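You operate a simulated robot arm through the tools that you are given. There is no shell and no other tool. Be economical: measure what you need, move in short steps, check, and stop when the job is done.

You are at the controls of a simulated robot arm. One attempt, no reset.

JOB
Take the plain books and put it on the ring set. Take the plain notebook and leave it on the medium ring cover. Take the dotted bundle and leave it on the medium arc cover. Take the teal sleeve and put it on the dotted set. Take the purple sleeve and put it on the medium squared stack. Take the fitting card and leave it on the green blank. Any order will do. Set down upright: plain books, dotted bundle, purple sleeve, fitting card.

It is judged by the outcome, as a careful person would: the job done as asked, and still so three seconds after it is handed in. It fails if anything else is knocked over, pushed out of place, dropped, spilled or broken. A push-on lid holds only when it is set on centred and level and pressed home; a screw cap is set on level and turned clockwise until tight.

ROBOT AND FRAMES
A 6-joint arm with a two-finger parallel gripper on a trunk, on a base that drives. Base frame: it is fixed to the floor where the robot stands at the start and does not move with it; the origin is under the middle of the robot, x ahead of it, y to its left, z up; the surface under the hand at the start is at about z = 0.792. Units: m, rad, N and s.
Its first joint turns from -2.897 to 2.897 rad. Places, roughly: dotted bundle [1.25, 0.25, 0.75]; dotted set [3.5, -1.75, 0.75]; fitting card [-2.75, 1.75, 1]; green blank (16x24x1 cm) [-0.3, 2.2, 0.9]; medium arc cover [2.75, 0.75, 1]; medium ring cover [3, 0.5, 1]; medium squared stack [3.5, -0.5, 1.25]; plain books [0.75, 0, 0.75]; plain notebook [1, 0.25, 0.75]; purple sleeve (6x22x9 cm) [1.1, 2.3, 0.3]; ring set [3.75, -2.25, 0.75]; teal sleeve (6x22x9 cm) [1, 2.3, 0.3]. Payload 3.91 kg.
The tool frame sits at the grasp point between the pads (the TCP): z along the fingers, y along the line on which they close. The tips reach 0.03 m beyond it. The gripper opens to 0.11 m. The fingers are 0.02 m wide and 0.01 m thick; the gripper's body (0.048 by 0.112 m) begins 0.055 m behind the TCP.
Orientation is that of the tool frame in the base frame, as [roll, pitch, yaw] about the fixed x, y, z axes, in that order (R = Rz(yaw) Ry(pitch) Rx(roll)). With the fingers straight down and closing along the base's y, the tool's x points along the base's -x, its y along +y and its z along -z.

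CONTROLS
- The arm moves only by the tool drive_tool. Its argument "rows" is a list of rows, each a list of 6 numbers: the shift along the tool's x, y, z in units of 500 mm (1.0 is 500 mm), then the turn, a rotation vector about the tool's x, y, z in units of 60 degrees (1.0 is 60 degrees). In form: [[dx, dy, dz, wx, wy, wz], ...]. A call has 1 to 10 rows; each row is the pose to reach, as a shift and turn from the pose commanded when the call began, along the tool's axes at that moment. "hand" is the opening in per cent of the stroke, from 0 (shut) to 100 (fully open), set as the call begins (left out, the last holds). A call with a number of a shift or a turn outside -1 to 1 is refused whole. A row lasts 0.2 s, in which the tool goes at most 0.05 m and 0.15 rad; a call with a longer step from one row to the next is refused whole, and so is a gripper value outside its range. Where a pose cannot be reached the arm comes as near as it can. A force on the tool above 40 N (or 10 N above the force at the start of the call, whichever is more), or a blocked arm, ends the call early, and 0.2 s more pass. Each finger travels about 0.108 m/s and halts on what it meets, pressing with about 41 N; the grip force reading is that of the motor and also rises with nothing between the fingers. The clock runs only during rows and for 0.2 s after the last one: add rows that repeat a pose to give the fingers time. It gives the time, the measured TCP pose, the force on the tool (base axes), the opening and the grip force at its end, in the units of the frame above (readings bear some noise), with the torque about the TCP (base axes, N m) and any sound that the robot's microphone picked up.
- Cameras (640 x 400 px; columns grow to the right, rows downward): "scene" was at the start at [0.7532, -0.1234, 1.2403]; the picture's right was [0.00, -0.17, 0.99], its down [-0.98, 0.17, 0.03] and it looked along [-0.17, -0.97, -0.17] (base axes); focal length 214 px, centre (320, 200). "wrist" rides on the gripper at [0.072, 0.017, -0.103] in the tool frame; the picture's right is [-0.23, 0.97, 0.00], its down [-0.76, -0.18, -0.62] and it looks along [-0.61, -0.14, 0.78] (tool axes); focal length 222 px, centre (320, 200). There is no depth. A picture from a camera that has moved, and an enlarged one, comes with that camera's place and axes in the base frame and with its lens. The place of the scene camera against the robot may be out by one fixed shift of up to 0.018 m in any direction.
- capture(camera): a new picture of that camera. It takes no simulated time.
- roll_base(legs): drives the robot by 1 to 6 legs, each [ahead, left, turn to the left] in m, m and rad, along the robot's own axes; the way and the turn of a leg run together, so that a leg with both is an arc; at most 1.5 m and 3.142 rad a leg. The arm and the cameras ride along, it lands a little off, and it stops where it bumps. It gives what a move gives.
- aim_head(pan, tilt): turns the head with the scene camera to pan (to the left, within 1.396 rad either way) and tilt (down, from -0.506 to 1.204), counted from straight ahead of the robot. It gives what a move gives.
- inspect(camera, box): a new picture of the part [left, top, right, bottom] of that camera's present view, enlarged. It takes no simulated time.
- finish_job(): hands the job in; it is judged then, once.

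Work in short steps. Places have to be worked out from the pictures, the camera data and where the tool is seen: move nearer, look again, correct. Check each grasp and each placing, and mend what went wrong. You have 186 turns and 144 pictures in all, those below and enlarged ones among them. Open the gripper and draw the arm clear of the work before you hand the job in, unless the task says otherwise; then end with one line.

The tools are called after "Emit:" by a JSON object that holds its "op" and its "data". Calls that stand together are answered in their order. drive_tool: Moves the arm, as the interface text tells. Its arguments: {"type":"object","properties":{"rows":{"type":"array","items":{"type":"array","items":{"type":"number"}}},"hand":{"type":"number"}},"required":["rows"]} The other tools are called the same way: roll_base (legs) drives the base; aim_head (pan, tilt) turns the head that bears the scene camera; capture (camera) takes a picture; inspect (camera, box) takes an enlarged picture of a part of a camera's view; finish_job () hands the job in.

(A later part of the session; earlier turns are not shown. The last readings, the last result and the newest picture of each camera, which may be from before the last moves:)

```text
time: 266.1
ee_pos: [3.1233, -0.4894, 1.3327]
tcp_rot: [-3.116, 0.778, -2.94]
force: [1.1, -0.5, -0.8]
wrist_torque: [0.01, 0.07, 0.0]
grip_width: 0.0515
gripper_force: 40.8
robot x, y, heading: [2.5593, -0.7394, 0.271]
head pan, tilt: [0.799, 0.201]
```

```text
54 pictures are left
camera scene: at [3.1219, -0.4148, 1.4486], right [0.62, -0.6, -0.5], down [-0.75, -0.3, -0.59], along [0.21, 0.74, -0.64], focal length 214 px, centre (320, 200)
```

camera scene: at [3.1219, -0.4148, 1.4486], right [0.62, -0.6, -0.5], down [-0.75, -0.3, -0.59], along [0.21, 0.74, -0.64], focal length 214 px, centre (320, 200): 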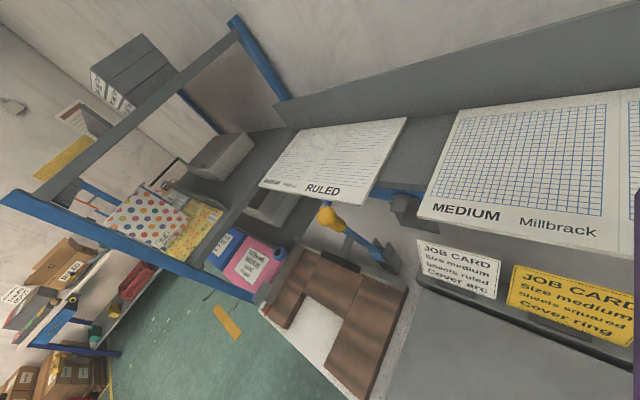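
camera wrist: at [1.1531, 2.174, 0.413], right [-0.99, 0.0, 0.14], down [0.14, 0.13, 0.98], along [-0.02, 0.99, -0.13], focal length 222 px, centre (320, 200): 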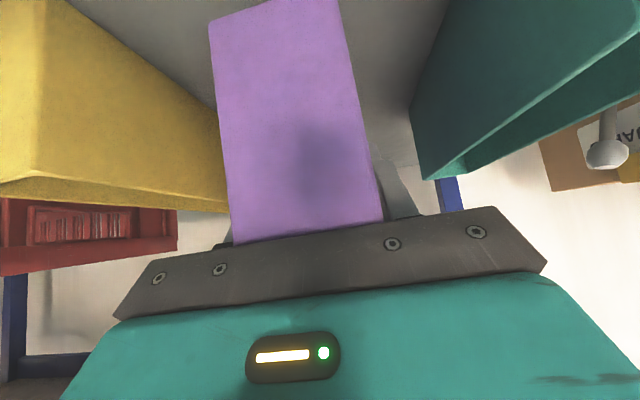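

Position confirmed (stack top ≈1.18). I extend the sleeve over the stack, lowering 4 cm.

Emit:
{"op": "drive_tool", "data": {"rows": [[-0.05, 0.005, 0.06, 0, 0, 0], [-0.1, 0.01, 0.12, 0, 0, 0], [-0.15, 0.015, 0.18, 0, 0, 0], [-0.2, 0.02, 0.25, 0, 0, 0], [-0.235, 0.023, 0.31, 0, 0, 0], [-0.251, 0.023, 0.366, 0, 0, 0], [-0.251, 0.023, 0.366, 0, 0, 0]]}}

Emit:
{"op": "capture", "data": {"camera": "scene"}}

Emit:
{"op": "capture", "data": {"camera": "wrist"}}

```text
time: 267.7
ee_pos: [3.3376, -0.4395, 1.2897]
tcp_rot: [-3.116, 0.777, -2.941]
force: [0.8, 0.3, 0.1]
wrist_torque: [-0.02, 0.07, -0.01]
grip_width: 0.0517
gripper_force: 40.9
robot x, y, heading: [2.5583, -0.7382, 0.269]
head pan, tilt: [0.799, 0.201]
```

```text
53 pictures are left
camera scene: at [3.3355, -0.3645, 1.4062], right [0.62, -0.6, -0.5], down [-0.75, -0.3, -0.59], along [0.21, 0.74, -0.64], focal length 214 px, centre (320, 200)
```

scene: 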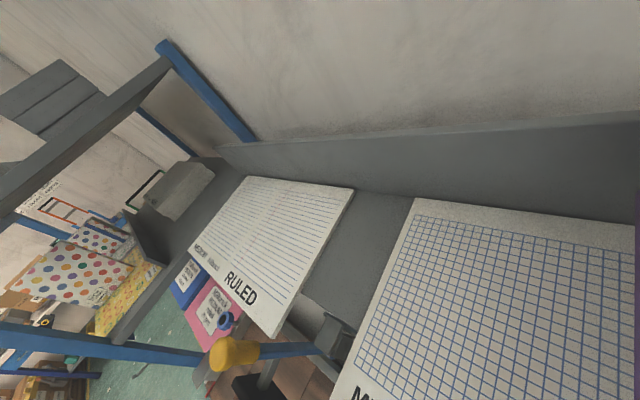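

```text
52 pictures are left
camera wrist: at [3.2115, -0.4462, 1.3121], right [-0.02, 0.99, 0.14], down [0.13, -0.14, 0.98], along [0.99, 0.04, -0.13], focal length 222 px, centre (320, 200)
```

wrist: 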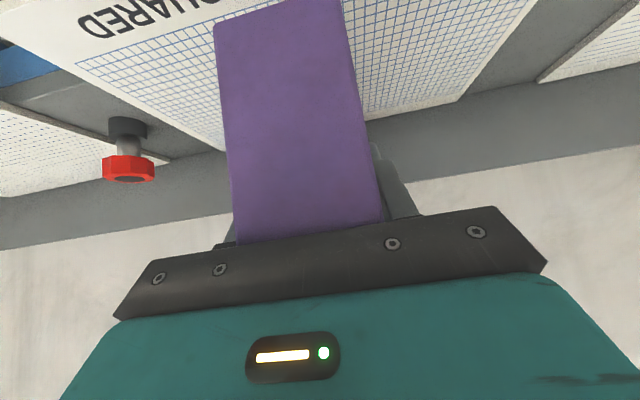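

Good placement. I lower until contact.

Emit:
{"op": "drive_tool", "data": {"rows": [[0.014, 0, 0.0145, 0, 0, 0], [0.02, 0, 0.0205, 0, 0, 0], [0.0255, 0, 0.026, 0, 0, 0], [0.031, 0, 0.0315, 0, 0, 0], [0.0365, 0, 0.037, 0, 0, 0], [0.042, 0, 0.0425, 0, 0, 0], [0.0475, 0, 0.048, 0, 0, 0], [0.053, 0, 0.0535, 0, 0, 0], [0.0585, 0, 0.059, 0, 0, 0]]}}

```text
time: 269.7
ee_pos: [3.336, -0.4417, 1.2497]
tcp_rot: [-3.115, 0.778, -2.939]
force: [0.2, -0.2, -0.7]
wrist_torque: [-0.03, 0.02, 0.01]
grip_width: 0.0512
gripper_force: 41.2
robot x, y, heading: [2.557, -0.7383, 0.272]
head pan, tilt: [0.799, 0.201]
```

Not yet touching; continuing in fine steps.

Emit:
{"op": "drive_tool", "data": {"rows": [[0.004, 0, 0.004, 0, 0, 0], [0.008, 0, 0.008, 0, 0, 0], [0.012, 0, 0.012, 0, 0, 0], [0.016, 0, 0.016, 0, 0, 0], [0.02, 0, 0.02, 0, 0, 0], [0.024, 0, 0.024, 0, 0, 0]]}}

Emit:
{"op": "capture", "data": {"camera": "wrist"}}

```text
time: 270.8
ee_pos: [3.3351, -0.4431, 1.2423]
tcp_rot: [-3.117, 0.789, -2.943]
force: [-2.0, -1.1, 8.2]
wrist_torque: [0.18, 0.28, 0.13]
grip_width: 0.0514
gripper_force: 40.9
robot x, y, heading: [2.5605, -0.7376, 0.273]
head pan, tilt: [0.799, 0.201]
stopped in row 5: the force on the tool passed its limit at 42 N (the readings are from after the stop); the commanded pose is now the measured one
```

```text
51 pictures are left
camera wrist: at [3.2087, -0.4481, 1.263], right [-0.02, 0.99, 0.14], down [0.12, -0.14, 0.98], along [0.99, 0.04, -0.12], focal length 222 px, centre (320, 200)
```

wrist: 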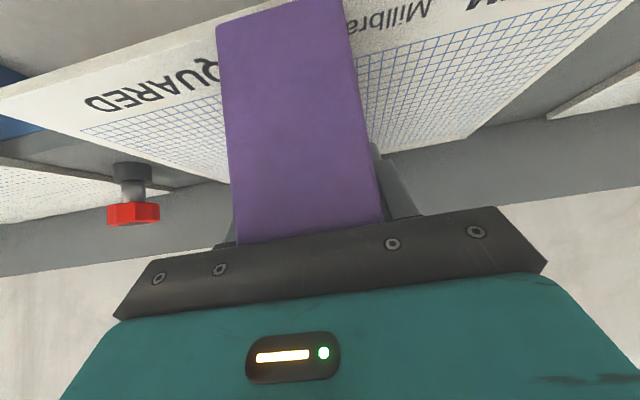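

Contact made; the sleeve rests on the stack. I open and withdraw along the fingers.

Emit:
{"op": "drive_tool", "data": {"rows": [[0, 0, 0, 0, 0, 0], [0, 0, 0, 0, 0, 0], [0, 0, 0, 0, 0, 0]], "hand": 80}}

Emit:
{"op": "drive_tool", "data": {"rows": [[0, 0, -0.05, 0, 0, 0], [0, 0, -0.13, 0, 0, 0], [0, 0, -0.21, 0, 0, 0], [0, 0, -0.29, 0, 0, 0], [0, 0, -0.37, 0, 0, 0]]}}

Emit:
{"op": "aim_head", "data": {"pan": 0, "tilt": 0}}

Emit:
{"op": "capture", "data": {"camera": "scene"}}

```text
time: 271.6
ee_pos: [3.3353, -0.4414, 1.2417]
tcp_rot: [-3.118, 0.786, -2.941]
force: [-0.7, -0.1, 0.2]
wrist_torque: [0.01, 0.04, 0.02]
grip_width: 0.0882
gripper_force: 0.0
robot x, y, heading: [2.5568, -0.7373, 0.267]
head pan, tilt: [0.799, 0.201]
```

```text
time: 272.8
ee_pos: [3.2074, -0.4633, 1.3715]
tcp_rot: [-3.118, 0.786, -2.942]
force: [0.2, 0.0, 0.0]
wrist_torque: [-0.01, -0.01, 0.0]
grip_width: 0.0881
gripper_force: 0.1
robot x, y, heading: [2.554, -0.7399, 0.269]
head pan, tilt: [0.799, 0.201]
```

```text
time: 273.9
ee_pos: [3.2081, -0.4626, 1.3719]
tcp_rot: [-3.118, 0.786, -2.942]
force: [0.1, 0.8, -0.6]
wrist_torque: [0.0, 0.02, 0.0]
grip_width: 0.088
gripper_force: 0.1
robot x, y, heading: [2.5546, -0.7378, 0.271]
head pan, tilt: [0.0, 0.0]
```

```text
50 pictures are left
camera scene: at [3.2473, -0.4477, 1.4841], right [0.18, -0.98, 0.02], down [-0.69, -0.14, -0.71], along [0.7, 0.12, -0.71], focal length 214 px, centre (320, 200)
```

scene: 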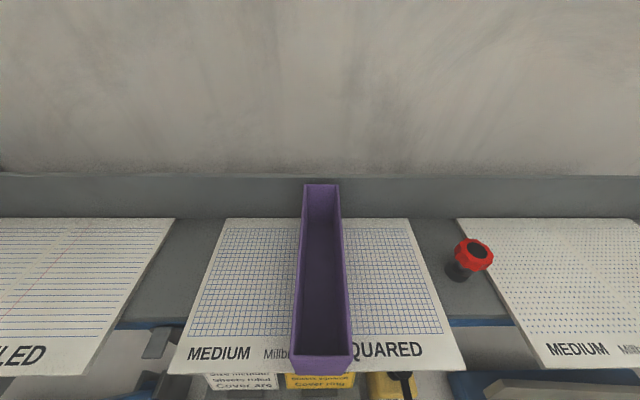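

The purple sleeve stands on the squared stack. Next the teal sleeve: I drive back to the left bench with the hand kept up.

Emit:
{"op": "roll_base", "data": {"legs": [[-0.5, 0, 0], [0, 1.4, 0], [0, 0.55, 0], [0, 0, 1.546]]}}

```text
time: 290.0
ee_pos: [1.265, 1.6396, 1.3716]
tcp_rot: [-3.117, 0.785, -1.385]
force: [0.3, 0.1, 0.4]
wrist_torque: [-0.01, 0.04, 0.0]
grip_width: 0.0879
gripper_force: 0.1
robot x, y, heading: [1.53, 0.9853, 1.826]
head pan, tilt: [0.0, 0.0]
```

I lower the hand in front of the bench toward the posture that worked before.

Emit:
{"op": "drive_tool", "data": {"rows": [[0.042, -0.007, 0.083, 0, 0, 0], [0.085, -0.013, 0.167, 0, 0, 0], [0.127, -0.02, 0.25, 0, 0, 0], [0.17, -0.027, 0.333, 0, 0, 0], [0.212, -0.033, 0.417, 0, 0, 0], [0.255, -0.04, 0.5, 0, 0, 0], [0.297, -0.047, 0.583, 0, 0, 0], [0.34, -0.053, 0.667, 0, 0, 0], [0.382, -0.06, 0.75, 0, 0, 0]], "hand": 69}}

Emit:
{"op": "drive_tool", "data": {"rows": [[0.06, -0.004, 0.065, 0, 0, 0], [0.12, -0.008, 0.13, 0, 0, 0], [0.18, -0.01, 0.195, 0, 0, 0], [0.24, -0.01, 0.26, 0, 0, 0], [0.3, -0.01, 0.325, 0, 0, 0], [0.36, -0.01, 0.385, 0, 0, 0], [0.42, -0.01, 0.44, 0, 0, 0], [0.48, -0.01, 0.5, 0, 0, 0], [0.54, -0.01, 0.56, 0, 0, 0], [0.58, -0.01, 0.6, 0, 0, 0]]}}

```text
time: 292.0
ee_pos: [1.2792, 1.7734, 0.974]
tcp_rot: [-3.117, 0.785, -1.384]
force: [-0.4, -0.4, 0.5]
wrist_torque: [0.03, -0.03, -0.04]
grip_width: 0.0759
gripper_force: 0.0
robot x, y, heading: [1.5296, 0.983, 1.821]
head pan, tilt: [0.0, 0.0]
```

```text
time: 294.2
ee_pos: [1.2917, 1.7831, 0.5539]
tcp_rot: [-3.117, 0.785, -1.382]
force: [-0.3, 0.0, 0.5]
wrist_torque: [0.02, -0.02, -0.06]
grip_width: 0.0759
gripper_force: 0.2
robot x, y, heading: [1.5303, 0.9861, 1.823]
head pan, tilt: [0.0, 0.0]
```

Reachable. I lower a bit more and drive toward the teal sleeve, stopping short to look.

Emit:
{"op": "drive_tool", "data": {"rows": [[0.06, 0, 0.06, 0, 0, 0], [0.12, 0, 0.12, 0, 0, 0], [0.184, 0, 0.184, 0, 0, 0]]}}

Emit:
{"op": "aim_head", "data": {"pan": 0, "tilt": 0.4}}

Emit:
{"op": "roll_base", "data": {"legs": [[0, 0.135, 0], [0.38, 0, 0]]}}

Emit:
{"op": "capture", "data": {"camera": "scene"}}

```text
time: 295.0
ee_pos: [1.2926, 1.784, 0.4248]
tcp_rot: [-3.115, 0.786, -1.384]
force: [0.2, 0.4, 0.8]
wrist_torque: [0.0, 0.01, 0.02]
grip_width: 0.076
gripper_force: 0.0
robot x, y, heading: [1.535, 0.983, 1.825]
head pan, tilt: [0.0, 0.0]
```

```text
time: 295.8
ee_pos: [1.2934, 1.7839, 0.4261]
tcp_rot: [-3.115, 0.786, -1.384]
force: [0.1, 0.7, 0.0]
wrist_torque: [0.0, 0.04, 0.02]
grip_width: 0.0758
gripper_force: 0.1
robot x, y, heading: [1.5321, 0.9848, 1.828]
head pan, tilt: [0.0, 0.4]
```

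```text
time: 299.1
ee_pos: [1.0673, 2.116, 0.4254]
tcp_rot: [-3.116, 0.784, -1.385]
force: [0.3, 0.6, 0.3]
wrist_torque: [-0.01, 0.0, 0.04]
grip_width: 0.0759
gripper_force: 0.1
robot x, y, heading: [1.3023, 1.3193, 1.827]
head pan, tilt: [0.0, 0.4]
```

```text
49 pictures are left
camera scene: at [1.053, 2.1458, 0.5099], right [0.99, 0.17, 0.02], down [0.16, -0.91, -0.38], along [-0.05, 0.37, -0.93], focal length 214 px, centre (320, 200)
```

scene: 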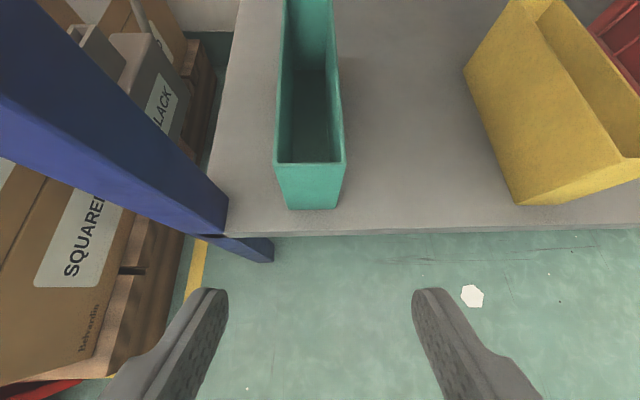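

Teal is where expected. I close in with the base by 8 cm, then advance along the fingers.

Emit:
{"op": "roll_base", "data": {"legs": [[0.08, 0.002, 0]]}}

Emit:
{"op": "drive_tool", "data": {"rows": [[0, 0, 0.05, 0, 0, 0], [0, 0, 0.1, 0, 0, 0]]}}

Emit:
{"op": "capture", "data": {"camera": "scene"}}

```text
time: 300.2
ee_pos: [1.0451, 2.1933, 0.4259]
tcp_rot: [-3.116, 0.786, -1.384]
force: [0.4, -0.1, 0.9]
wrist_torque: [0.0, 0.0, -0.01]
grip_width: 0.0759
gripper_force: 0.0
robot x, y, heading: [1.2865, 1.3927, 1.825]
head pan, tilt: [0.0, 0.4]
```

```text
time: 300.8
ee_pos: [1.0409, 2.228, 0.39]
tcp_rot: [-3.111, 0.787, -1.384]
force: [-0.8, -0.9, 0.6]
wrist_torque: [-0.05, -0.01, 0.02]
grip_width: 0.076
gripper_force: 0.1
robot x, y, heading: [1.2847, 1.3949, 1.831]
head pan, tilt: [0.0, 0.4]
```

```text
48 pictures are left
camera scene: at [1.026, 2.2567, 0.4743], right [0.99, 0.16, 0.02], down [0.16, -0.91, -0.38], along [-0.04, 0.37, -0.93], focal length 214 px, centre (320, 200)
```

scene: 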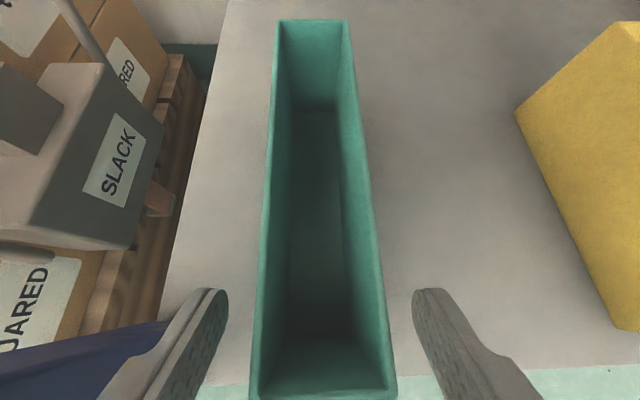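

Centred. I advance 5.5 cm more and close.

Emit:
{"op": "drive_tool", "data": {"rows": [[0, 0, 0.05, 0, 0, 0], [0, 0, 0.09, 0, 0, 0], [0, 0, 0.11, 0, 0, 0]]}}

Emit:
{"op": "drive_tool", "data": {"rows": [[0, 0, 0, 0, 0, 0], [0, 0, 0, 0, 0, 0], [0, 0, 0, 0, 0, 0]], "hand": 0}}

Emit:
{"op": "drive_tool", "data": {"rows": [[-0.02, 0, -0.02, 0, 0, 0], [-0.04, 0, -0.04, 0, 0, 0], [-0.06, 0, -0.06, 0, 0, 0]]}}

Emit:
{"op": "capture", "data": {"camera": "scene"}}

```text
time: 301.6
ee_pos: [1.0348, 2.2664, 0.3511]
tcp_rot: [-3.106, 0.784, -1.383]
force: [0.5, 0.5, -0.7]
wrist_torque: [0.02, 0.03, 0.0]
grip_width: 0.076
gripper_force: 0.0
robot x, y, heading: [1.2833, 1.3932, 1.833]
head pan, tilt: [0.0, 0.4]
```

```text
time: 302.4
ee_pos: [1.0351, 2.2642, 0.3508]
tcp_rot: [-3.106, 0.785, -1.384]
force: [-0.4, 0.1, -1.1]
wrist_torque: [0.1, 0.05, -0.04]
grip_width: 0.0514
gripper_force: 41.0
robot x, y, heading: [1.2828, 1.3928, 1.824]
head pan, tilt: [0.0, 0.4]
```

```text
time: 303.2
ee_pos: [1.0341, 2.2655, 0.3928]
tcp_rot: [-3.114, 0.783, -1.384]
force: [-0.7, -0.3, -1.3]
wrist_torque: [-0.04, 0.0, 0.01]
grip_width: 0.0514
gripper_force: 41.4
robot x, y, heading: [1.2845, 1.393, 1.827]
head pan, tilt: [0.0, 0.4]
```

```text
47 pictures are left
camera scene: at [1.0203, 2.2948, 0.477], right [0.99, 0.17, 0.02], down [0.16, -0.91, -0.38], along [-0.05, 0.37, -0.93], focal length 214 px, centre (320, 200)
```

scene: 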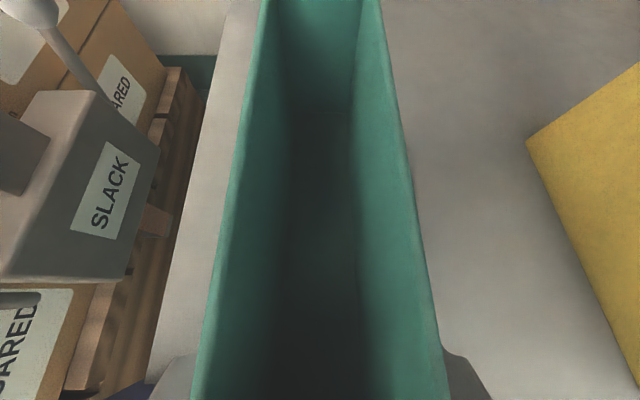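

Teal held. I back out, raise and pull in as before.

Emit:
{"op": "roll_base", "data": {"legs": [[-0.42, 0.026, 0]]}}

Emit:
{"op": "drive_tool", "data": {"rows": [[-0.06, 0, -0.06, 0, 0, 0], [-0.12, 0, -0.12, 0, 0, 0], [-0.18, 0, -0.18, 0, 0, 0], [-0.24, 0, -0.24, 0, 0, 0], [-0.3, 0, -0.3, 0, 0, 0], [-0.36, 0, -0.36, 0, 0, 0], [-0.42, 0, -0.42, 0, 0, 0], [-0.48, 0, -0.48, 0, 0, 0], [-0.54, 0, -0.54, 0, 0, 0], [-0.6, 0, -0.6, 0, 0, 0]]}}

Emit:
{"op": "drive_tool", "data": {"rows": [[-0.0206, 0, -0.092, 0, 0, 0], [-0.0412, 0, -0.184, 0, 0, 0], [-0.0618, 0, -0.276, 0, 0, 0], [-0.0824, 0, -0.368, 0, 0, 0], [-0.103, 0, -0.46, 0, 0, 0], [-0.1236, 0, -0.552, 0, 0, 0], [-0.1442, 0, -0.644, 0, 0, 0], [-0.1648, 0, -0.736, 0, 0, 0], [-0.1854, 0, -0.828, 0, 0, 0], [-0.206, 0, -0.92, 0, 0, 0]]}}

```text
time: 305.8
ee_pos: [1.1167, 1.8558, 0.3917]
tcp_rot: [-3.116, 0.785, -1.384]
force: [0.1, -0.5, -0.8]
wrist_torque: [-0.05, 0.02, 0.01]
grip_width: 0.0512
gripper_force: 40.7
robot x, y, heading: [1.3657, 0.9821, 1.827]
head pan, tilt: [0.0, 0.4]
```

```text
time: 307.9
ee_pos: [1.1099, 1.8545, 0.8145]
tcp_rot: [-3.114, 0.784, -1.383]
force: [0.6, 0.0, -1.2]
wrist_torque: [-0.02, 0.0, 0.01]
grip_width: 0.0513
gripper_force: 41.8
robot x, y, heading: [1.3654, 0.9835, 1.826]
head pan, tilt: [0.0, 0.4]
```

```text
time: 310.1
ee_pos: [1.1432, 1.6048, 1.2129]
tcp_rot: [-3.117, 0.784, -1.386]
force: [-0.4, 0.2, -1.2]
wrist_torque: [-0.02, -0.03, -0.01]
grip_width: 0.0513
gripper_force: 40.9
robot x, y, heading: [1.3657, 0.9831, 1.825]
head pan, tilt: [0.0, 0.4]
```

Next I carry teal to the sets table: turn, pass the rack at a safe distance, and go right past the bench.

Emit:
{"op": "roll_base", "data": {"legs": [[0, 0, -1.555], [0.15, 0, 0], [0, -1.4, 0], [0.05, -1.45, 0]]}}

Emit:
{"op": "aim_head", "data": {"pan": 0.3, "tilt": -0.3}}

Emit:
{"op": "capture", "data": {"camera": "scene"}}

```text
time: 328.8
ee_pos: [2.9265, -1.5158, 1.2136]
tcp_rot: [-3.116, 0.784, -2.957]
force: [-0.2, 0.1, -0.1]
wrist_torque: [0.0, 0.06, 0.02]
grip_width: 0.0515
gripper_force: 41.3
robot x, y, heading: [2.3063, -1.7354, 0.256]
head pan, tilt: [0.0, 0.4]
```

```text
time: 329.9
ee_pos: [2.9269, -1.5182, 1.2137]
tcp_rot: [-3.115, 0.786, -2.956]
force: [-0.4, -0.2, -1.5]
wrist_torque: [-0.01, -0.02, 0.01]
grip_width: 0.0513
gripper_force: 40.7
robot x, y, heading: [2.3014, -1.7387, 0.252]
head pan, tilt: [0.3, -0.3]
```

```text
46 pictures are left
camera scene: at [2.9689, -1.4778, 1.3549], right [0.37, -0.91, -0.19], down [-0.48, -0.01, -0.88], along [0.8, 0.41, -0.44], focal length 214 px, centre (320, 200)
```

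scene: 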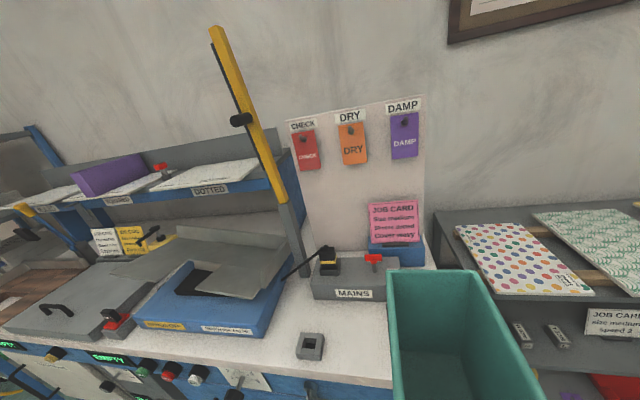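

Dotted set: centre ≈(3.59,-1.73), top z≈0.835. I go right first, then ahead.

Emit:
{"op": "roll_base", "data": {"legs": [[0, -0.365, 0.01], [0.38, 0, 0]]}}

Emit:
{"op": "aim_head", "data": {"pan": 0.6, "tilt": 0.2}}

Emit:
{"op": "capture", "data": {"camera": "scene"}}

```text
time: 334.2
ee_pos: [3.3842, -1.7701, 1.2135]
tcp_rot: [-3.115, 0.785, -2.946]
force: [0.4, 0.6, -0.9]
wrist_torque: [-0.03, 0.03, 0.01]
grip_width: 0.0512
gripper_force: 40.8
robot x, y, heading: [2.7652, -1.9988, 0.261]
head pan, tilt: [0.3, -0.3]
```

```text
time: 335.2
ee_pos: [3.3845, -1.7705, 1.2145]
tcp_rot: [-3.116, 0.785, -2.946]
force: [0.4, 0.5, -0.8]
wrist_torque: [-0.01, 0.01, 0.0]
grip_width: 0.0515
gripper_force: 41.0
robot x, y, heading: [2.7666, -1.9981, 0.263]
head pan, tilt: [0.6, 0.201]
```

```text
45 pictures are left
camera scene: at [3.3937, -1.7066, 1.3221], right [0.54, -0.75, -0.38], down [-0.77, -0.26, -0.58], along [0.33, 0.61, -0.72], focal length 214 px, centre (320, 200)
```

scene: 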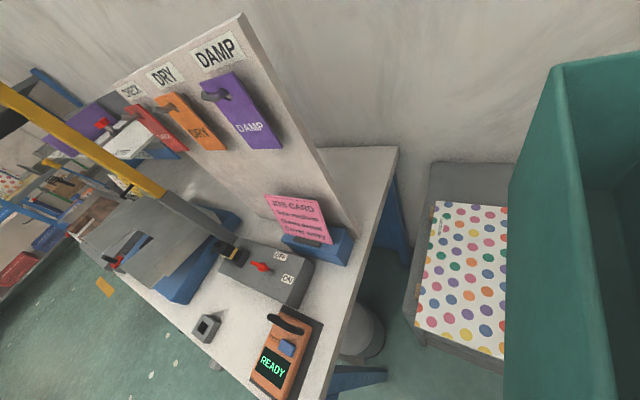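

Both views agree. I extend forward 0.144 and down 0.27 above the dotted set.

Emit:
{"op": "drive_tool", "data": {"rows": [[-0.04, 0, 0.09, 0, 0, 0], [-0.08, 0, 0.17, 0, 0, 0], [-0.1, 0, 0.25, 0, 0, 0], [-0.06, 0, 0.33, 0, 0, 0], [0.0, 0, 0.4, 0, 0, 0], [0.06, 0, 0.466, 0, 0, 0], [0.12, 0, 0.53, 0, 0, 0], [0.178, 0, 0.586, 0, 0, 0], [0.178, 0, 0.586, 0, 0, 0]]}}

Emit:
{"op": "capture", "data": {"camera": "wrist"}}

```text
time: 337.2
ee_pos: [3.5277, -1.7505, 0.9429]
tcp_rot: [-3.115, 0.784, -2.947]
force: [0.1, -0.7, 0.4]
wrist_torque: [-0.01, 0.01, 0.01]
grip_width: 0.0515
gripper_force: 41.5
robot x, y, heading: [2.7616, -1.9999, 0.266]
head pan, tilt: [0.6, 0.201]
```

```text
44 pictures are left
camera wrist: at [3.4003, -1.7551, 0.9643], right [-0.01, 0.99, 0.14], down [0.12, -0.14, 0.98], along [0.99, 0.03, -0.12], focal length 222 px, centre (320, 200)
```

wrist: 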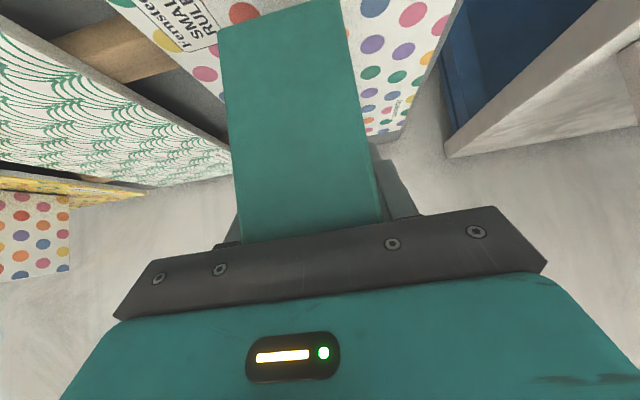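

Over the dotted set. I lower step by step to contact.

Emit:
{"op": "drive_tool", "data": {"rows": [[0.014, 0, 0.014, 0, 0, 0], [0.022, 0, 0.022, 0, 0, 0], [0.028, 0, 0.028, 0, 0, 0], [0.033, 0, 0.033, 0, 0, 0], [0.038, 0, 0.038, 0, 0, 0], [0.043, 0, 0.043, 0, 0, 0], [0.048, 0, 0.048, 0, 0, 0], [0.053, 0, 0.053, 0, 0, 0], [0.058, 0, 0.058, 0, 0, 0], [0.063, 0, 0.063, 0, 0, 0]]}}

```text
time: 339.4
ee_pos: [3.5282, -1.7503, 0.9018]
tcp_rot: [-3.116, 0.787, -2.946]
force: [-2.1, -1.5, 14.6]
wrist_torque: [0.22, 0.61, 0.05]
grip_width: 0.0514
gripper_force: 41.3
robot x, y, heading: [2.7655, -1.9955, 0.263]
head pan, tilt: [0.6, 0.201]
```

Contact (15 N) at 0.902. I open and withdraw.

Emit:
{"op": "drive_tool", "data": {"rows": [[0, 0, 0, 0, 0, 0], [0, 0, 0, 0, 0, 0], [0, 0, 0, 0, 0, 0]], "hand": 80}}

Emit:
{"op": "drive_tool", "data": {"rows": [[0, 0, -0.05, 0, 0, 0], [0, 0, -0.13, 0, 0, 0], [0, 0, -0.22, 0, 0, 0], [0, 0, -0.31, 0, 0, 0], [0, 0, -0.4, 0, 0, 0], [0, 0, -0.49, 0, 0, 0], [0, 0, -0.58, 0, 0, 0]]}}

Emit:
{"op": "aim_head", "data": {"pan": -0.2, "tilt": 0.1}}

Emit:
{"op": "capture", "data": {"camera": "scene"}}

```text
time: 340.2
ee_pos: [3.5288, -1.7496, 0.8991]
tcp_rot: [-3.116, 0.786, -2.945]
force: [0.1, -0.4, -0.1]
wrist_torque: [0.02, 0.0, 0.02]
grip_width: 0.0881
gripper_force: 0.0
robot x, y, heading: [2.7596, -2.001, 0.266]
head pan, tilt: [0.6, 0.201]
```

```text
time: 341.8
ee_pos: [3.3244, -1.7823, 1.1022]
tcp_rot: [-3.114, 0.786, -2.947]
force: [0.8, 0.3, -0.2]
wrist_torque: [0.01, 0.04, 0.02]
grip_width: 0.0879
gripper_force: 0.0
robot x, y, heading: [2.7667, -2.0022, 0.259]
head pan, tilt: [0.6, 0.201]
```

```text
time: 342.9
ee_pos: [3.3245, -1.7819, 1.1022]
tcp_rot: [-3.116, 0.785, -2.945]
force: [-0.2, -0.6, 0.3]
wrist_torque: [0.0, 0.01, -0.01]
grip_width: 0.088
gripper_force: 0.0
robot x, y, heading: [2.7647, -1.9948, 0.267]
head pan, tilt: [-0.201, 0.099]
```

```text
43 pictures are left
camera scene: at [3.3617, -1.7858, 1.2095], right [0.03, -0.99, 0.16], down [-0.76, -0.13, -0.64], along [0.65, -0.1, -0.76], focal length 214 px, centre (320, 200)
```

scene: 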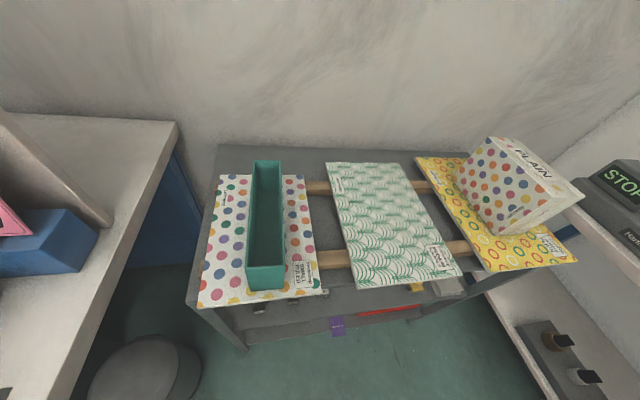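

Teal rests on the dotted set and the plain books still stand. Last: the fitting card. I raise the hand and drive back around to the left lane, facing -x.

Emit:
{"op": "drive_tool", "data": {"rows": [[-0.028, 0, -0.085, 0, 0, 0], [-0.056, 0, -0.17, 0, 0, 0], [-0.084, 0, -0.255, 0, 0, 0], [-0.112, 0, -0.34, 0, 0, 0], [-0.14, 0, -0.424, 0, 0, 0]]}}

Emit:
{"op": "roll_base", "data": {"legs": [[-0.45, 0, 0], [0, 1.45, 0], [0, 1.45, 0], [0, 0.4, 0], [0, 0, 2.874]]}}

```text
time: 344.1
ee_pos: [3.2261, -1.7945, 1.305]
tcp_rot: [-3.114, 0.785, -2.945]
force: [0.5, 0.0, -0.4]
wrist_torque: [0.0, 0.04, -0.04]
grip_width: 0.0879
gripper_force: 0.0
robot x, y, heading: [2.7638, -2.0016, 0.264]
head pan, tilt: [-0.201, 0.099]
```

```text
time: 369.1
ee_pos: [0.9999, 0.9858, 1.3048]
tcp_rot: [-3.115, 0.783, -0.105]
force: [-0.2, -0.4, 1.0]
wrist_torque: [0.02, -0.04, 0.04]
grip_width: 0.0881
gripper_force: 0.1
robot x, y, heading: [1.4995, 1.0421, 3.103]
head pan, tilt: [-0.201, 0.099]
```

I drive along the lane to x≈0 and look ahead at the tool bench.

Emit:
{"op": "roll_base", "data": {"legs": [[1.5, 0.1, 0.03]]}}

Emit:
{"op": "aim_head", "data": {"pan": -0.5, "tilt": -0.5}}

Emit:
{"op": "capture", "data": {"camera": "scene"}}

```text
refused: leg 1 is longer than a leg can be; nothing moved
```

```text
time: 370.1
ee_pos: [1.0006, 0.9863, 1.3033]
tcp_rot: [-3.116, 0.786, -0.106]
force: [0.4, -0.4, -0.5]
wrist_torque: [-0.04, 0.01, 0.02]
grip_width: 0.0879
gripper_force: 0.0
robot x, y, heading: [1.499, 1.0404, 3.107]
head pan, tilt: [-0.499, -0.499]
```

```text
42 pictures are left
camera scene: at [0.9394, 1.0262, 1.4682], right [0.44, 0.82, 0.35], down [0.35, 0.2, -0.91], along [-0.82, 0.53, -0.2], focal length 214 px, centre (320, 200)
```

scene: 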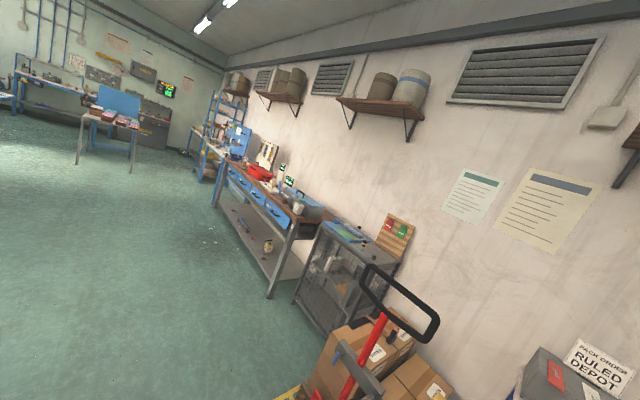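

I drive along the lane (leg slightly shorter) and on toward the tool bench.

Emit:
{"op": "roll_base", "data": {"legs": [[1.45, 0.1, 0.03], [1.3, 0, 0]]}}

Emit:
{"op": "capture", "data": {"camera": "scene"}}

```text
time: 383.5
ee_pos: [-1.7598, 0.833, 1.3049]
tcp_rot: [-3.117, 0.784, -0.044]
force: [-0.4, 0.0, 0.3]
wrist_torque: [-0.02, -0.03, -0.01]
grip_width: 0.0882
gripper_force: 0.0
robot x, y, heading: [-1.2652, 0.9202, -3.114]
head pan, tilt: [-0.499, -0.499]
```

```text
41 pictures are left
camera scene: at [-1.8217, 0.8712, 1.4683], right [0.39, 0.85, 0.35], down [0.34, 0.22, -0.91], along [-0.85, 0.48, -0.2], focal length 214 px, centre (320, 200)
```

scene: 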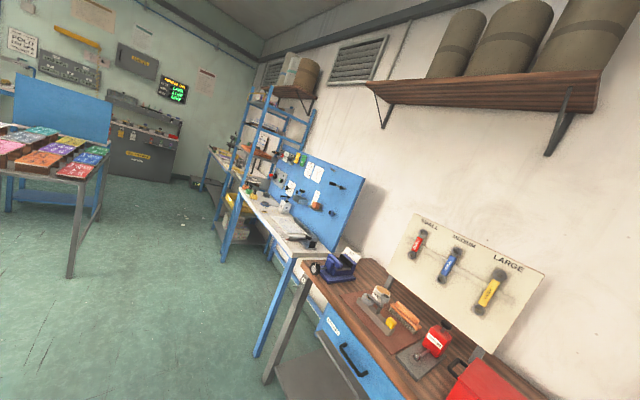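

I enlarge the region where the fitting card should be.

Emit:
{"op": "inspect", "data": {"camera": "scene", "box": [220, 140, 460, 360]}}

```text
1.82 times, centred on (340, 250) of scene
camera zoom: at [-1.8217, 0.8712, 1.4683], right [0.39, 0.85, 0.35], down [0.34, 0.22, -0.91], along [-0.85, 0.48, -0.2], focal length 390 px, centre (284, 109)
```

zoom: 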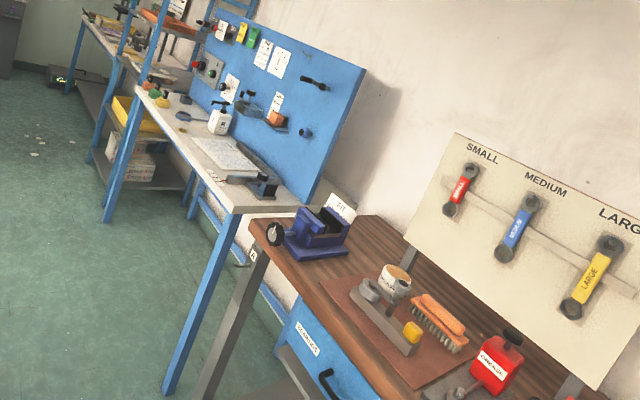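

The card stands in a blue vise-like holder at the far end of the wooden bench, about (-2.65,1.6). I move in front and face the wall side.

Emit:
{"op": "roll_base", "data": {"legs": [[1.3, 0.02, 0], [0, 0, -1.6]]}}

Emit:
{"op": "aim_head", "data": {"pan": 0, "tilt": 0.1}}

Emit:
{"op": "capture", "data": {"camera": "scene"}}

```text
time: 393.8
ee_pos: [-2.5991, 1.3715, 1.304]
tcp_rot: [-3.116, 0.786, -1.662]
force: [-0.4, 0.3, -0.3]
wrist_torque: [-0.02, 0.01, 0.0]
grip_width: 0.0882
gripper_force: 0.1
robot x, y, heading: [-2.5384, 0.8732, 1.547]
head pan, tilt: [-0.499, -0.499]
```

```text
time: 394.8
ee_pos: [-2.5987, 1.3709, 1.3041]
tcp_rot: [-3.116, 0.785, -1.662]
force: [0.5, 0.6, 0.4]
wrist_torque: [-0.02, 0.0, -0.03]
grip_width: 0.0883
gripper_force: 0.0
robot x, y, heading: [-2.538, 0.8742, 1.554]
head pan, tilt: [0.0, 0.099]
```

```text
39 pictures are left
camera scene: at [-2.6045, 1.4201, 1.4097], right [0.99, -0.11, 0.02], down [-0.07, -0.77, -0.63], along [0.08, 0.63, -0.77], focal length 214 px, centre (320, 200)
```

scene: 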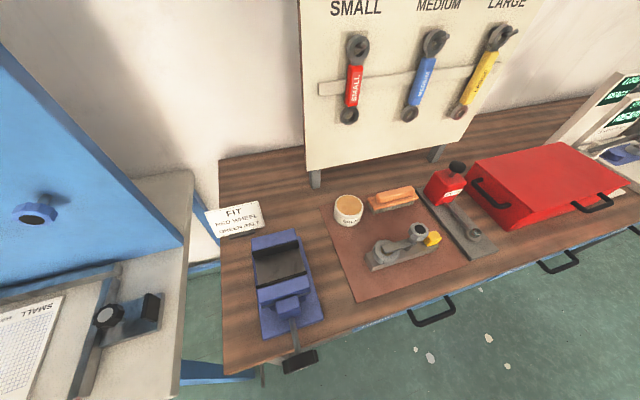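

The card (FIT …) stands behind the vise. I enlarge it.

Emit:
{"op": "inspect", "data": {"camera": "scene", "box": [185, 180, 345, 280]}}

Emit:
{"op": "capture", "data": {"camera": "wrist"}}

```text
4.00 times, centred on (265, 230) of scene
camera zoom: at [-2.6045, 1.4201, 1.4097], right [0.99, -0.11, 0.02], down [-0.07, -0.77, -0.63], along [0.08, 0.63, -0.77], focal length 858 px, centre (540, 80)
```

zoom: 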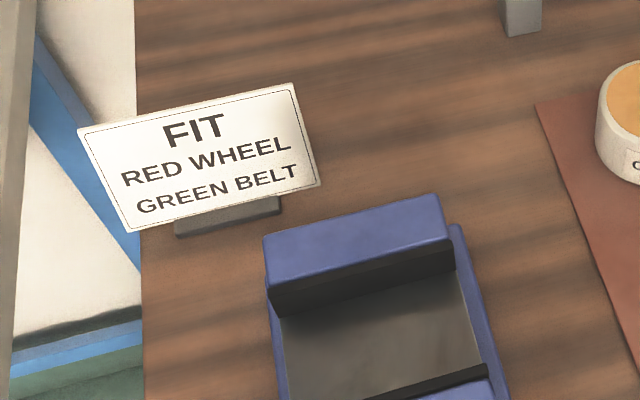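

```text
37 pictures are left
camera wrist: at [-2.6307, 1.249, 1.3258], right [-0.95, 0.27, 0.14], down [0.17, 0.08, 0.98], along [0.25, 0.96, -0.12], focal length 222 px, centre (320, 200)
```

wrist: 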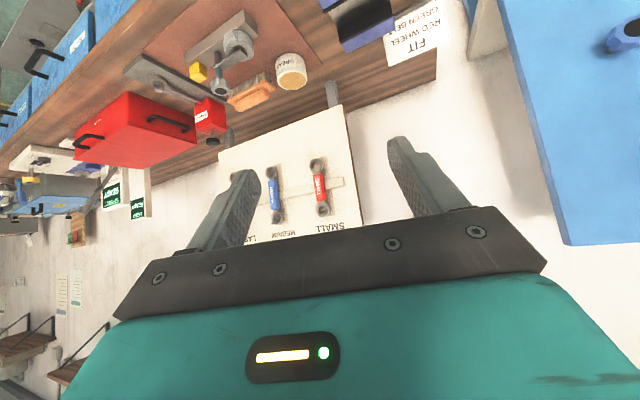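

The card is a thin plate in a small foot: top edge mid ≈(-2.777,1.775,0.973), width yaw ≈0.22. I move the base nearer and turn the hand down, rotated to pinch the card's top edge.

Emit:
{"op": "roll_base", "data": {"legs": [[0.2, 0.15, 0]]}}

Emit:
{"op": "drive_tool", "data": {"rows": [[0, 0, 0, 0, 0.12, 0], [0, 0, 0, 0, 0.24, 0], [0, 0, 0, 0, 0.36, 0], [0, 0, 0, 0, 0.48, 0], [0, 0, 0, 0, 0.6, 0], [0, 0, 0, 0, 0.75, 0], [0, 0, 0, 0, 0.75, 0]], "hand": 60}}

```text
time: 396.7
ee_pos: [-2.7476, 1.5712, 1.304]
tcp_rot: [-3.116, 0.786, -1.664]
force: [0.1, 0.5, 0.5]
wrist_torque: [0.03, 0.02, -0.01]
grip_width: 0.0878
gripper_force: 0.1
robot x, y, heading: [-2.6867, 1.0742, 1.546]
head pan, tilt: [0.0, 0.099]
```

```text
refused: row 6 steps farther than a row can; nothing moved
```

I redo the levelling with legal steps, then yaw the hand.

Emit:
{"op": "drive_tool", "data": {"rows": [[0, 0, 0, 0, 0.14, 0], [0, 0, 0, 0, 0.28, 0], [0, 0, 0, 0, 0.42, 0], [0, 0, 0, 0, 0.56, 0], [0, 0, 0, 0, 0.7, 0], [0, 0, 0, 0, 0.75, 0], [0, 0, 0, 0, 0.75, 0]], "hand": 60}}

Emit:
{"op": "drive_tool", "data": {"rows": [[0, 0, 0, 0, 0, 0.14], [0, 0, 0, 0, 0, 0.28], [0, 0, 0, 0, 0, 0.42], [0, 0, 0, 0, 0, 0.56], [0, 0, 0, 0, 0, 0.7], [0, 0, 0, 0, 0, 0.84], [0, 0, 0, 0, 0, 0.98]]}}

Emit:
{"op": "drive_tool", "data": {"rows": [[0, 0, 0, 0, 0, 0.12], [0, 0, 0, 0, 0, 0.233], [0, 0, 0, 0, 0, 0.233]]}}

Emit:
{"op": "aim_head", "data": {"pan": 0.6, "tilt": 0.5}}

Emit:
{"op": "capture", "data": {"camera": "scene"}}

Emit:
{"op": "capture", "data": {"camera": "wrist"}}

```text
time: 398.3
ee_pos: [-2.7472, 1.5723, 1.3037]
tcp_rot: [-3.123, 0.005, -1.683]
force: [-0.8, 0.1, -0.1]
wrist_torque: [0.02, -0.01, -0.02]
grip_width: 0.0659
gripper_force: 0.3
robot x, y, heading: [-2.6819, 1.0711, 1.545]
head pan, tilt: [0.0, 0.099]
```

```text
time: 399.9
ee_pos: [-2.7479, 1.5711, 1.3052]
tcp_rot: [-3.137, 0.018, -2.71]
force: [0.9, 0.0, -0.8]
wrist_torque: [0.0, -0.01, -0.03]
grip_width: 0.0662
gripper_force: 0.1
robot x, y, heading: [-2.6836, 1.0722, 1.549]
head pan, tilt: [0.0, 0.099]
```

```text
time: 400.7
ee_pos: [-2.7466, 1.5711, 1.3042]
tcp_rot: [3.14, 0.018, -2.953]
force: [1.1, -0.4, 0.5]
wrist_torque: [0.03, 0.01, -0.01]
grip_width: 0.066
gripper_force: 0.1
robot x, y, heading: [-2.6839, 1.0747, 1.545]
head pan, tilt: [0.0, 0.099]
```

```text
time: 401.7
ee_pos: [-2.7466, 1.5717, 1.3049]
tcp_rot: [-3.141, 0.016, -2.954]
force: [0.1, 0.5, -0.3]
wrist_torque: [-0.01, -0.02, 0.01]
grip_width: 0.066
gripper_force: 0.0
robot x, y, heading: [-2.6816, 1.0664, 1.543]
head pan, tilt: [0.6, 0.499]
```

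```text
36 pictures are left
camera scene: at [-2.7035, 1.6388, 1.3665], right [0.17, -0.81, -0.56], down [-0.82, -0.43, 0.38], along [-0.55, 0.4, -0.73], focal length 214 px, centre (320, 200)
```

scene: 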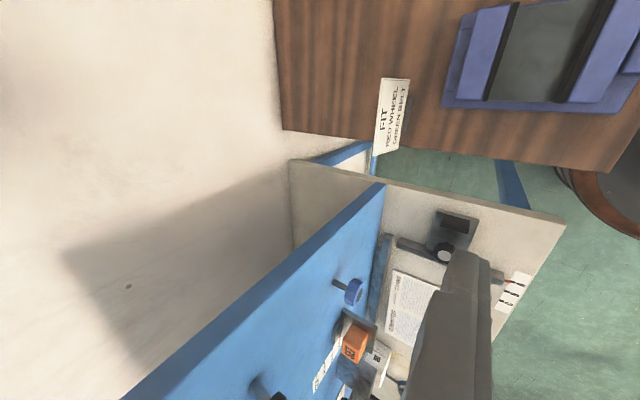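

```text
35 pictures are left
camera wrist: at [-2.824, 1.5742, 1.4055], right [0.04, 1.0, 0.0], down [0.77, -0.03, 0.64], along [0.64, -0.02, -0.77], focal length 222 px, centre (320, 200)
```

wrist: 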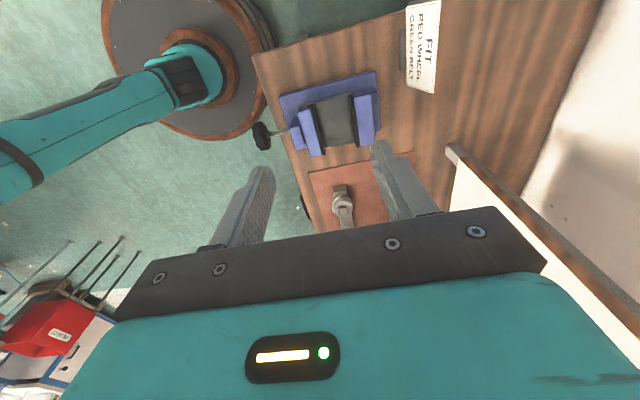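

The card leans back somewhat. I go closer above it for an accurate measurement.

Emit:
{"op": "drive_tool", "data": {"rows": [[0.003, 0.054, 0.06, 0, 0, 0], [0.006, 0.107, 0.12, 0, 0, 0], [0.008, 0.161, 0.18, 0, 0, 0], [0.011, 0.214, 0.24, 0, 0, 0], [0.014, 0.268, 0.3, 0, 0, 0], [0.014, 0.268, 0.3, 0, 0, 0]]}}

Emit:
{"op": "inspect", "data": {"camera": "wrist", "box": [200, 0, 460, 200]}}

Emit:
{"op": "aim_head", "data": {"pan": 0, "tilt": 0.8}}

Emit:
{"op": "capture", "data": {"camera": "scene"}}

```text
time: 403.1
ee_pos: [-2.7789, 1.704, 1.1516]
tcp_rot: [-3.136, 0.019, -2.954]
force: [0.9, -0.1, -0.3]
wrist_torque: [-0.02, -0.05, 0.0]
grip_width: 0.066
gripper_force: 0.0
robot x, y, heading: [-2.6893, 1.073, 1.544]
head pan, tilt: [0.6, 0.499]
```

```text
2.00 times, centred on (330, 100) of wrist
camera zoom: at [-2.8567, 1.7065, 1.254], right [0.04, 1.0, 0.0], down [0.77, -0.03, 0.64], along [0.64, -0.03, -0.77], focal length 444 px, centre (300, 400)
```

zoom: 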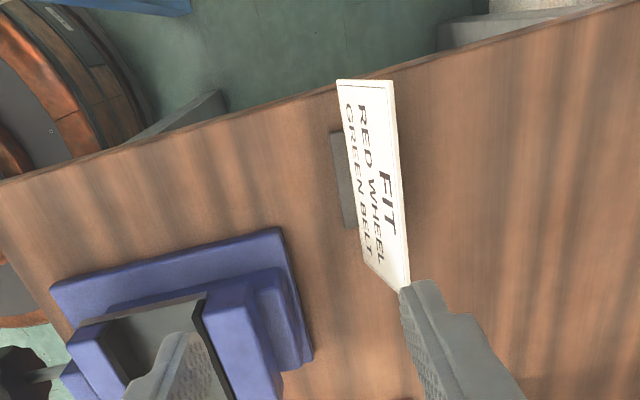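

```text
time: 404.1
ee_pos: [-2.7793, 1.704, 1.1533]
tcp_rot: [-3.136, 0.018, -2.953]
force: [0.5, 0.1, 1.4]
wrist_torque: [-0.03, -0.01, -0.04]
grip_width: 0.066
gripper_force: 0.1
robot x, y, heading: [-2.6843, 1.0693, 1.548]
head pan, tilt: [0.0, 0.799]
```

```text
33 pictures are left
camera scene: at [-2.7518, 1.7152, 1.2095], right [0.19, -0.98, 0.0], down [-0.7, -0.13, 0.7], along [-0.69, -0.14, -0.71], focal length 214 px, centre (320, 200)
```

scene: 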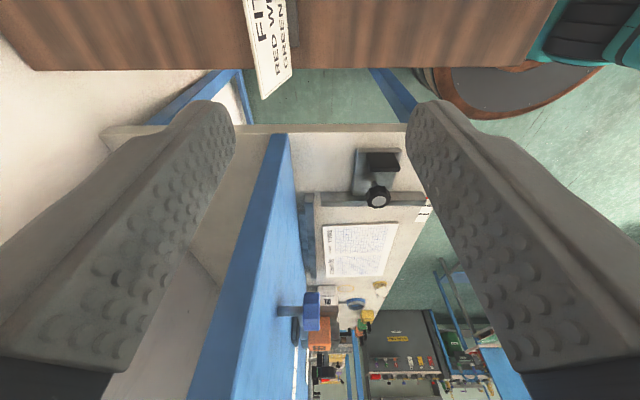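

Top edge mid ≈(-2.781,1.760,0.988), card leaning ~20° toward the wall. I tilt the hand by 0.3 rad to match and go to a pose 8 cm above.

Emit:
{"op": "drive_tool", "data": {"rows": [[-0.004, 0.037, 0.05, 0.072, 0, 0], [-0.008, 0.075, 0.1, 0.144, 0, 0], [-0.013, 0.112, 0.15, 0.216, 0, 0], [-0.017, 0.149, 0.205, 0.287, 0, 0], [-0.017, 0.149, 0.205, 0.287, 0, 0]]}}

Emit:
{"op": "inspect", "data": {"camera": "wrist", "box": [200, 0, 460, 240]}}

Emit:
{"op": "capture", "data": {"camera": "scene"}}

```text
time: 405.3
ee_pos: [-2.781, 1.7763, 1.0492]
tcp_rot: [-2.838, 0.018, -2.954]
force: [0.2, -0.8, -0.2]
wrist_torque: [-0.01, -0.02, 0.02]
grip_width: 0.066
gripper_force: 0.0
robot x, y, heading: [-2.6843, 1.0747, 1.549]
head pan, tilt: [0.0, 0.799]
```

```text
1.67 times, centred on (330, 120) of wrist
camera zoom: at [-2.8627, 1.8094, 1.1409], right [0.05, 0.96, -0.29], down [0.73, 0.16, 0.66], along [0.68, -0.25, -0.69], focal length 370 px, centre (303, 333)
```

zoom: 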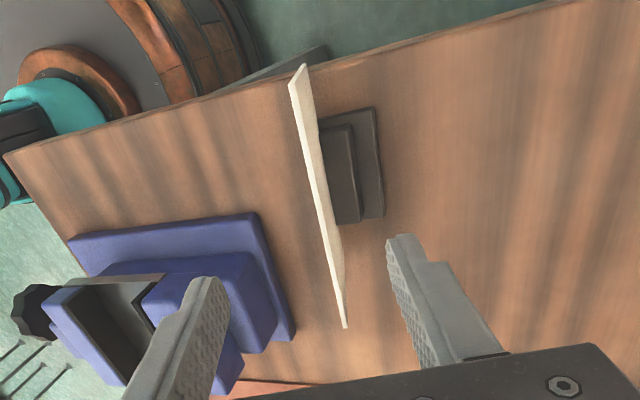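

```text
31 pictures are left
camera scene: at [-2.7552, 1.8033, 1.1036], right [0.17, -0.94, 0.3], down [-0.74, 0.08, 0.67], along [-0.65, -0.34, -0.68], focal length 214 px, centre (320, 200)
```

scene: 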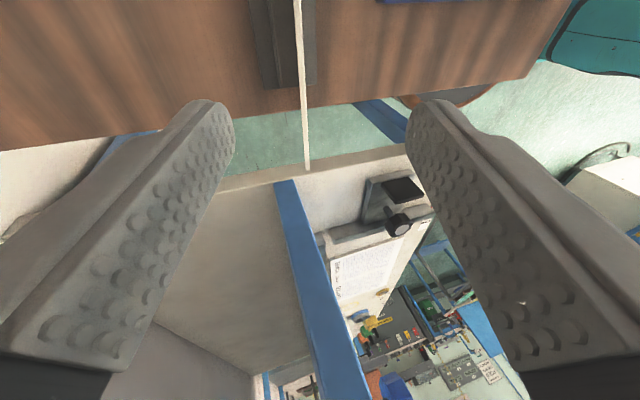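

The tilt matches: the card appears edge-on. I shift 9 mm toward it and advance 7.8 cm, then close.

Emit:
{"op": "drive_tool", "data": {"rows": [[0, 0.018, 0.05, 0, 0, 0], [0, 0.018, 0.1, 0, 0, 0], [0, 0.018, 0.135, 0, 0, 0], [0, 0.018, 0.156, 0, 0, 0], [0, 0.018, 0.156, 0, 0, 0]]}}

Emit:
{"op": "capture", "data": {"camera": "scene"}}

```text
time: 406.5
ee_pos: [-2.7766, 1.7621, 0.9744]
tcp_rot: [-2.836, 0.017, -2.954]
force: [-0.2, 0.0, -1.2]
wrist_torque: [0.01, 0.02, 0.01]
grip_width: 0.0661
gripper_force: 0.1
robot x, y, heading: [-2.6846, 1.0756, 1.55]
head pan, tilt: [0.0, 0.799]
```

```text
30 pictures are left
camera scene: at [-2.7508, 1.7882, 1.0282], right [0.17, -0.94, 0.3], down [-0.74, 0.08, 0.67], along [-0.65, -0.34, -0.68], focal length 214 px, centre (320, 200)
```

scene: 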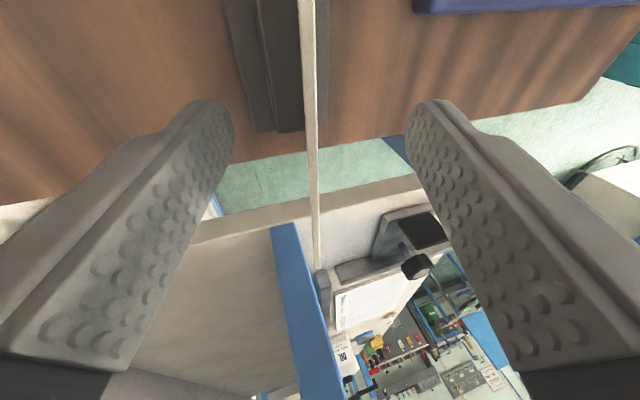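

Card is centred between the fingers. I close and lift slightly.

Emit:
{"op": "drive_tool", "data": {"rows": [[0, 0, 0, 0, 0, 0], [0, 0, 0, 0, 0, 0], [0, 0, 0, 0, 0, 0], [0, 0, 0, 0, 0, 0]], "hand": 0}}

Emit:
{"op": "drive_tool", "data": {"rows": [[0, 0.006, -0.019, 0, 0, 0], [0, 0.012, -0.038, 0, 0, 0], [0, 0.024, -0.077, 0, 0, 0], [0, 0.035, -0.115, 0, 0, 0], [0, 0.047, -0.153, 0, 0, 0]]}}

Emit:
{"op": "capture", "data": {"camera": "wrist"}}

```text
time: 407.5
ee_pos: [-2.7746, 1.7632, 0.9738]
tcp_rot: [-2.834, 0.018, -2.952]
force: [1.4, 0.2, -0.5]
wrist_torque: [-0.01, 0.01, -0.04]
grip_width: 0.0024
gripper_force: 41.4
robot x, y, heading: [-2.6851, 1.0722, 1.546]
head pan, tilt: [0.0, 0.799]
```

```text
time: 408.7
ee_pos: [-2.7843, 1.808, 1.0385]
tcp_rot: [-2.836, 0.017, -2.954]
force: [-0.4, -0.4, -0.1]
wrist_torque: [-0.01, -0.04, -0.01]
grip_width: 0.0023
gripper_force: 41.0
robot x, y, heading: [-2.6847, 1.0747, 1.544]
head pan, tilt: [0.0, 0.799]
```

```text
29 pictures are left
camera wrist: at [-2.8678, 1.8393, 1.1303], right [0.05, 0.96, -0.29], down [0.73, 0.16, 0.66], along [0.68, -0.25, -0.69], focal length 222 px, centre (320, 200)
```

wrist: 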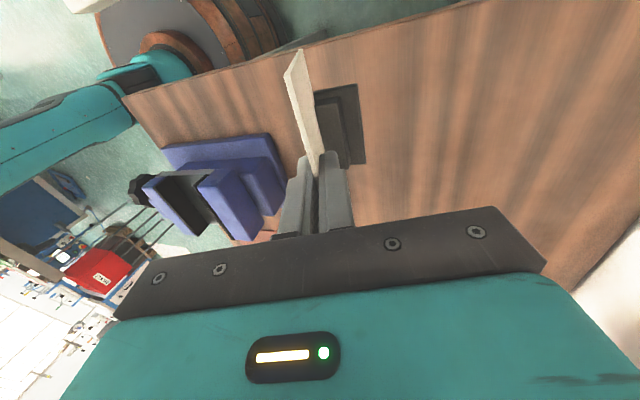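

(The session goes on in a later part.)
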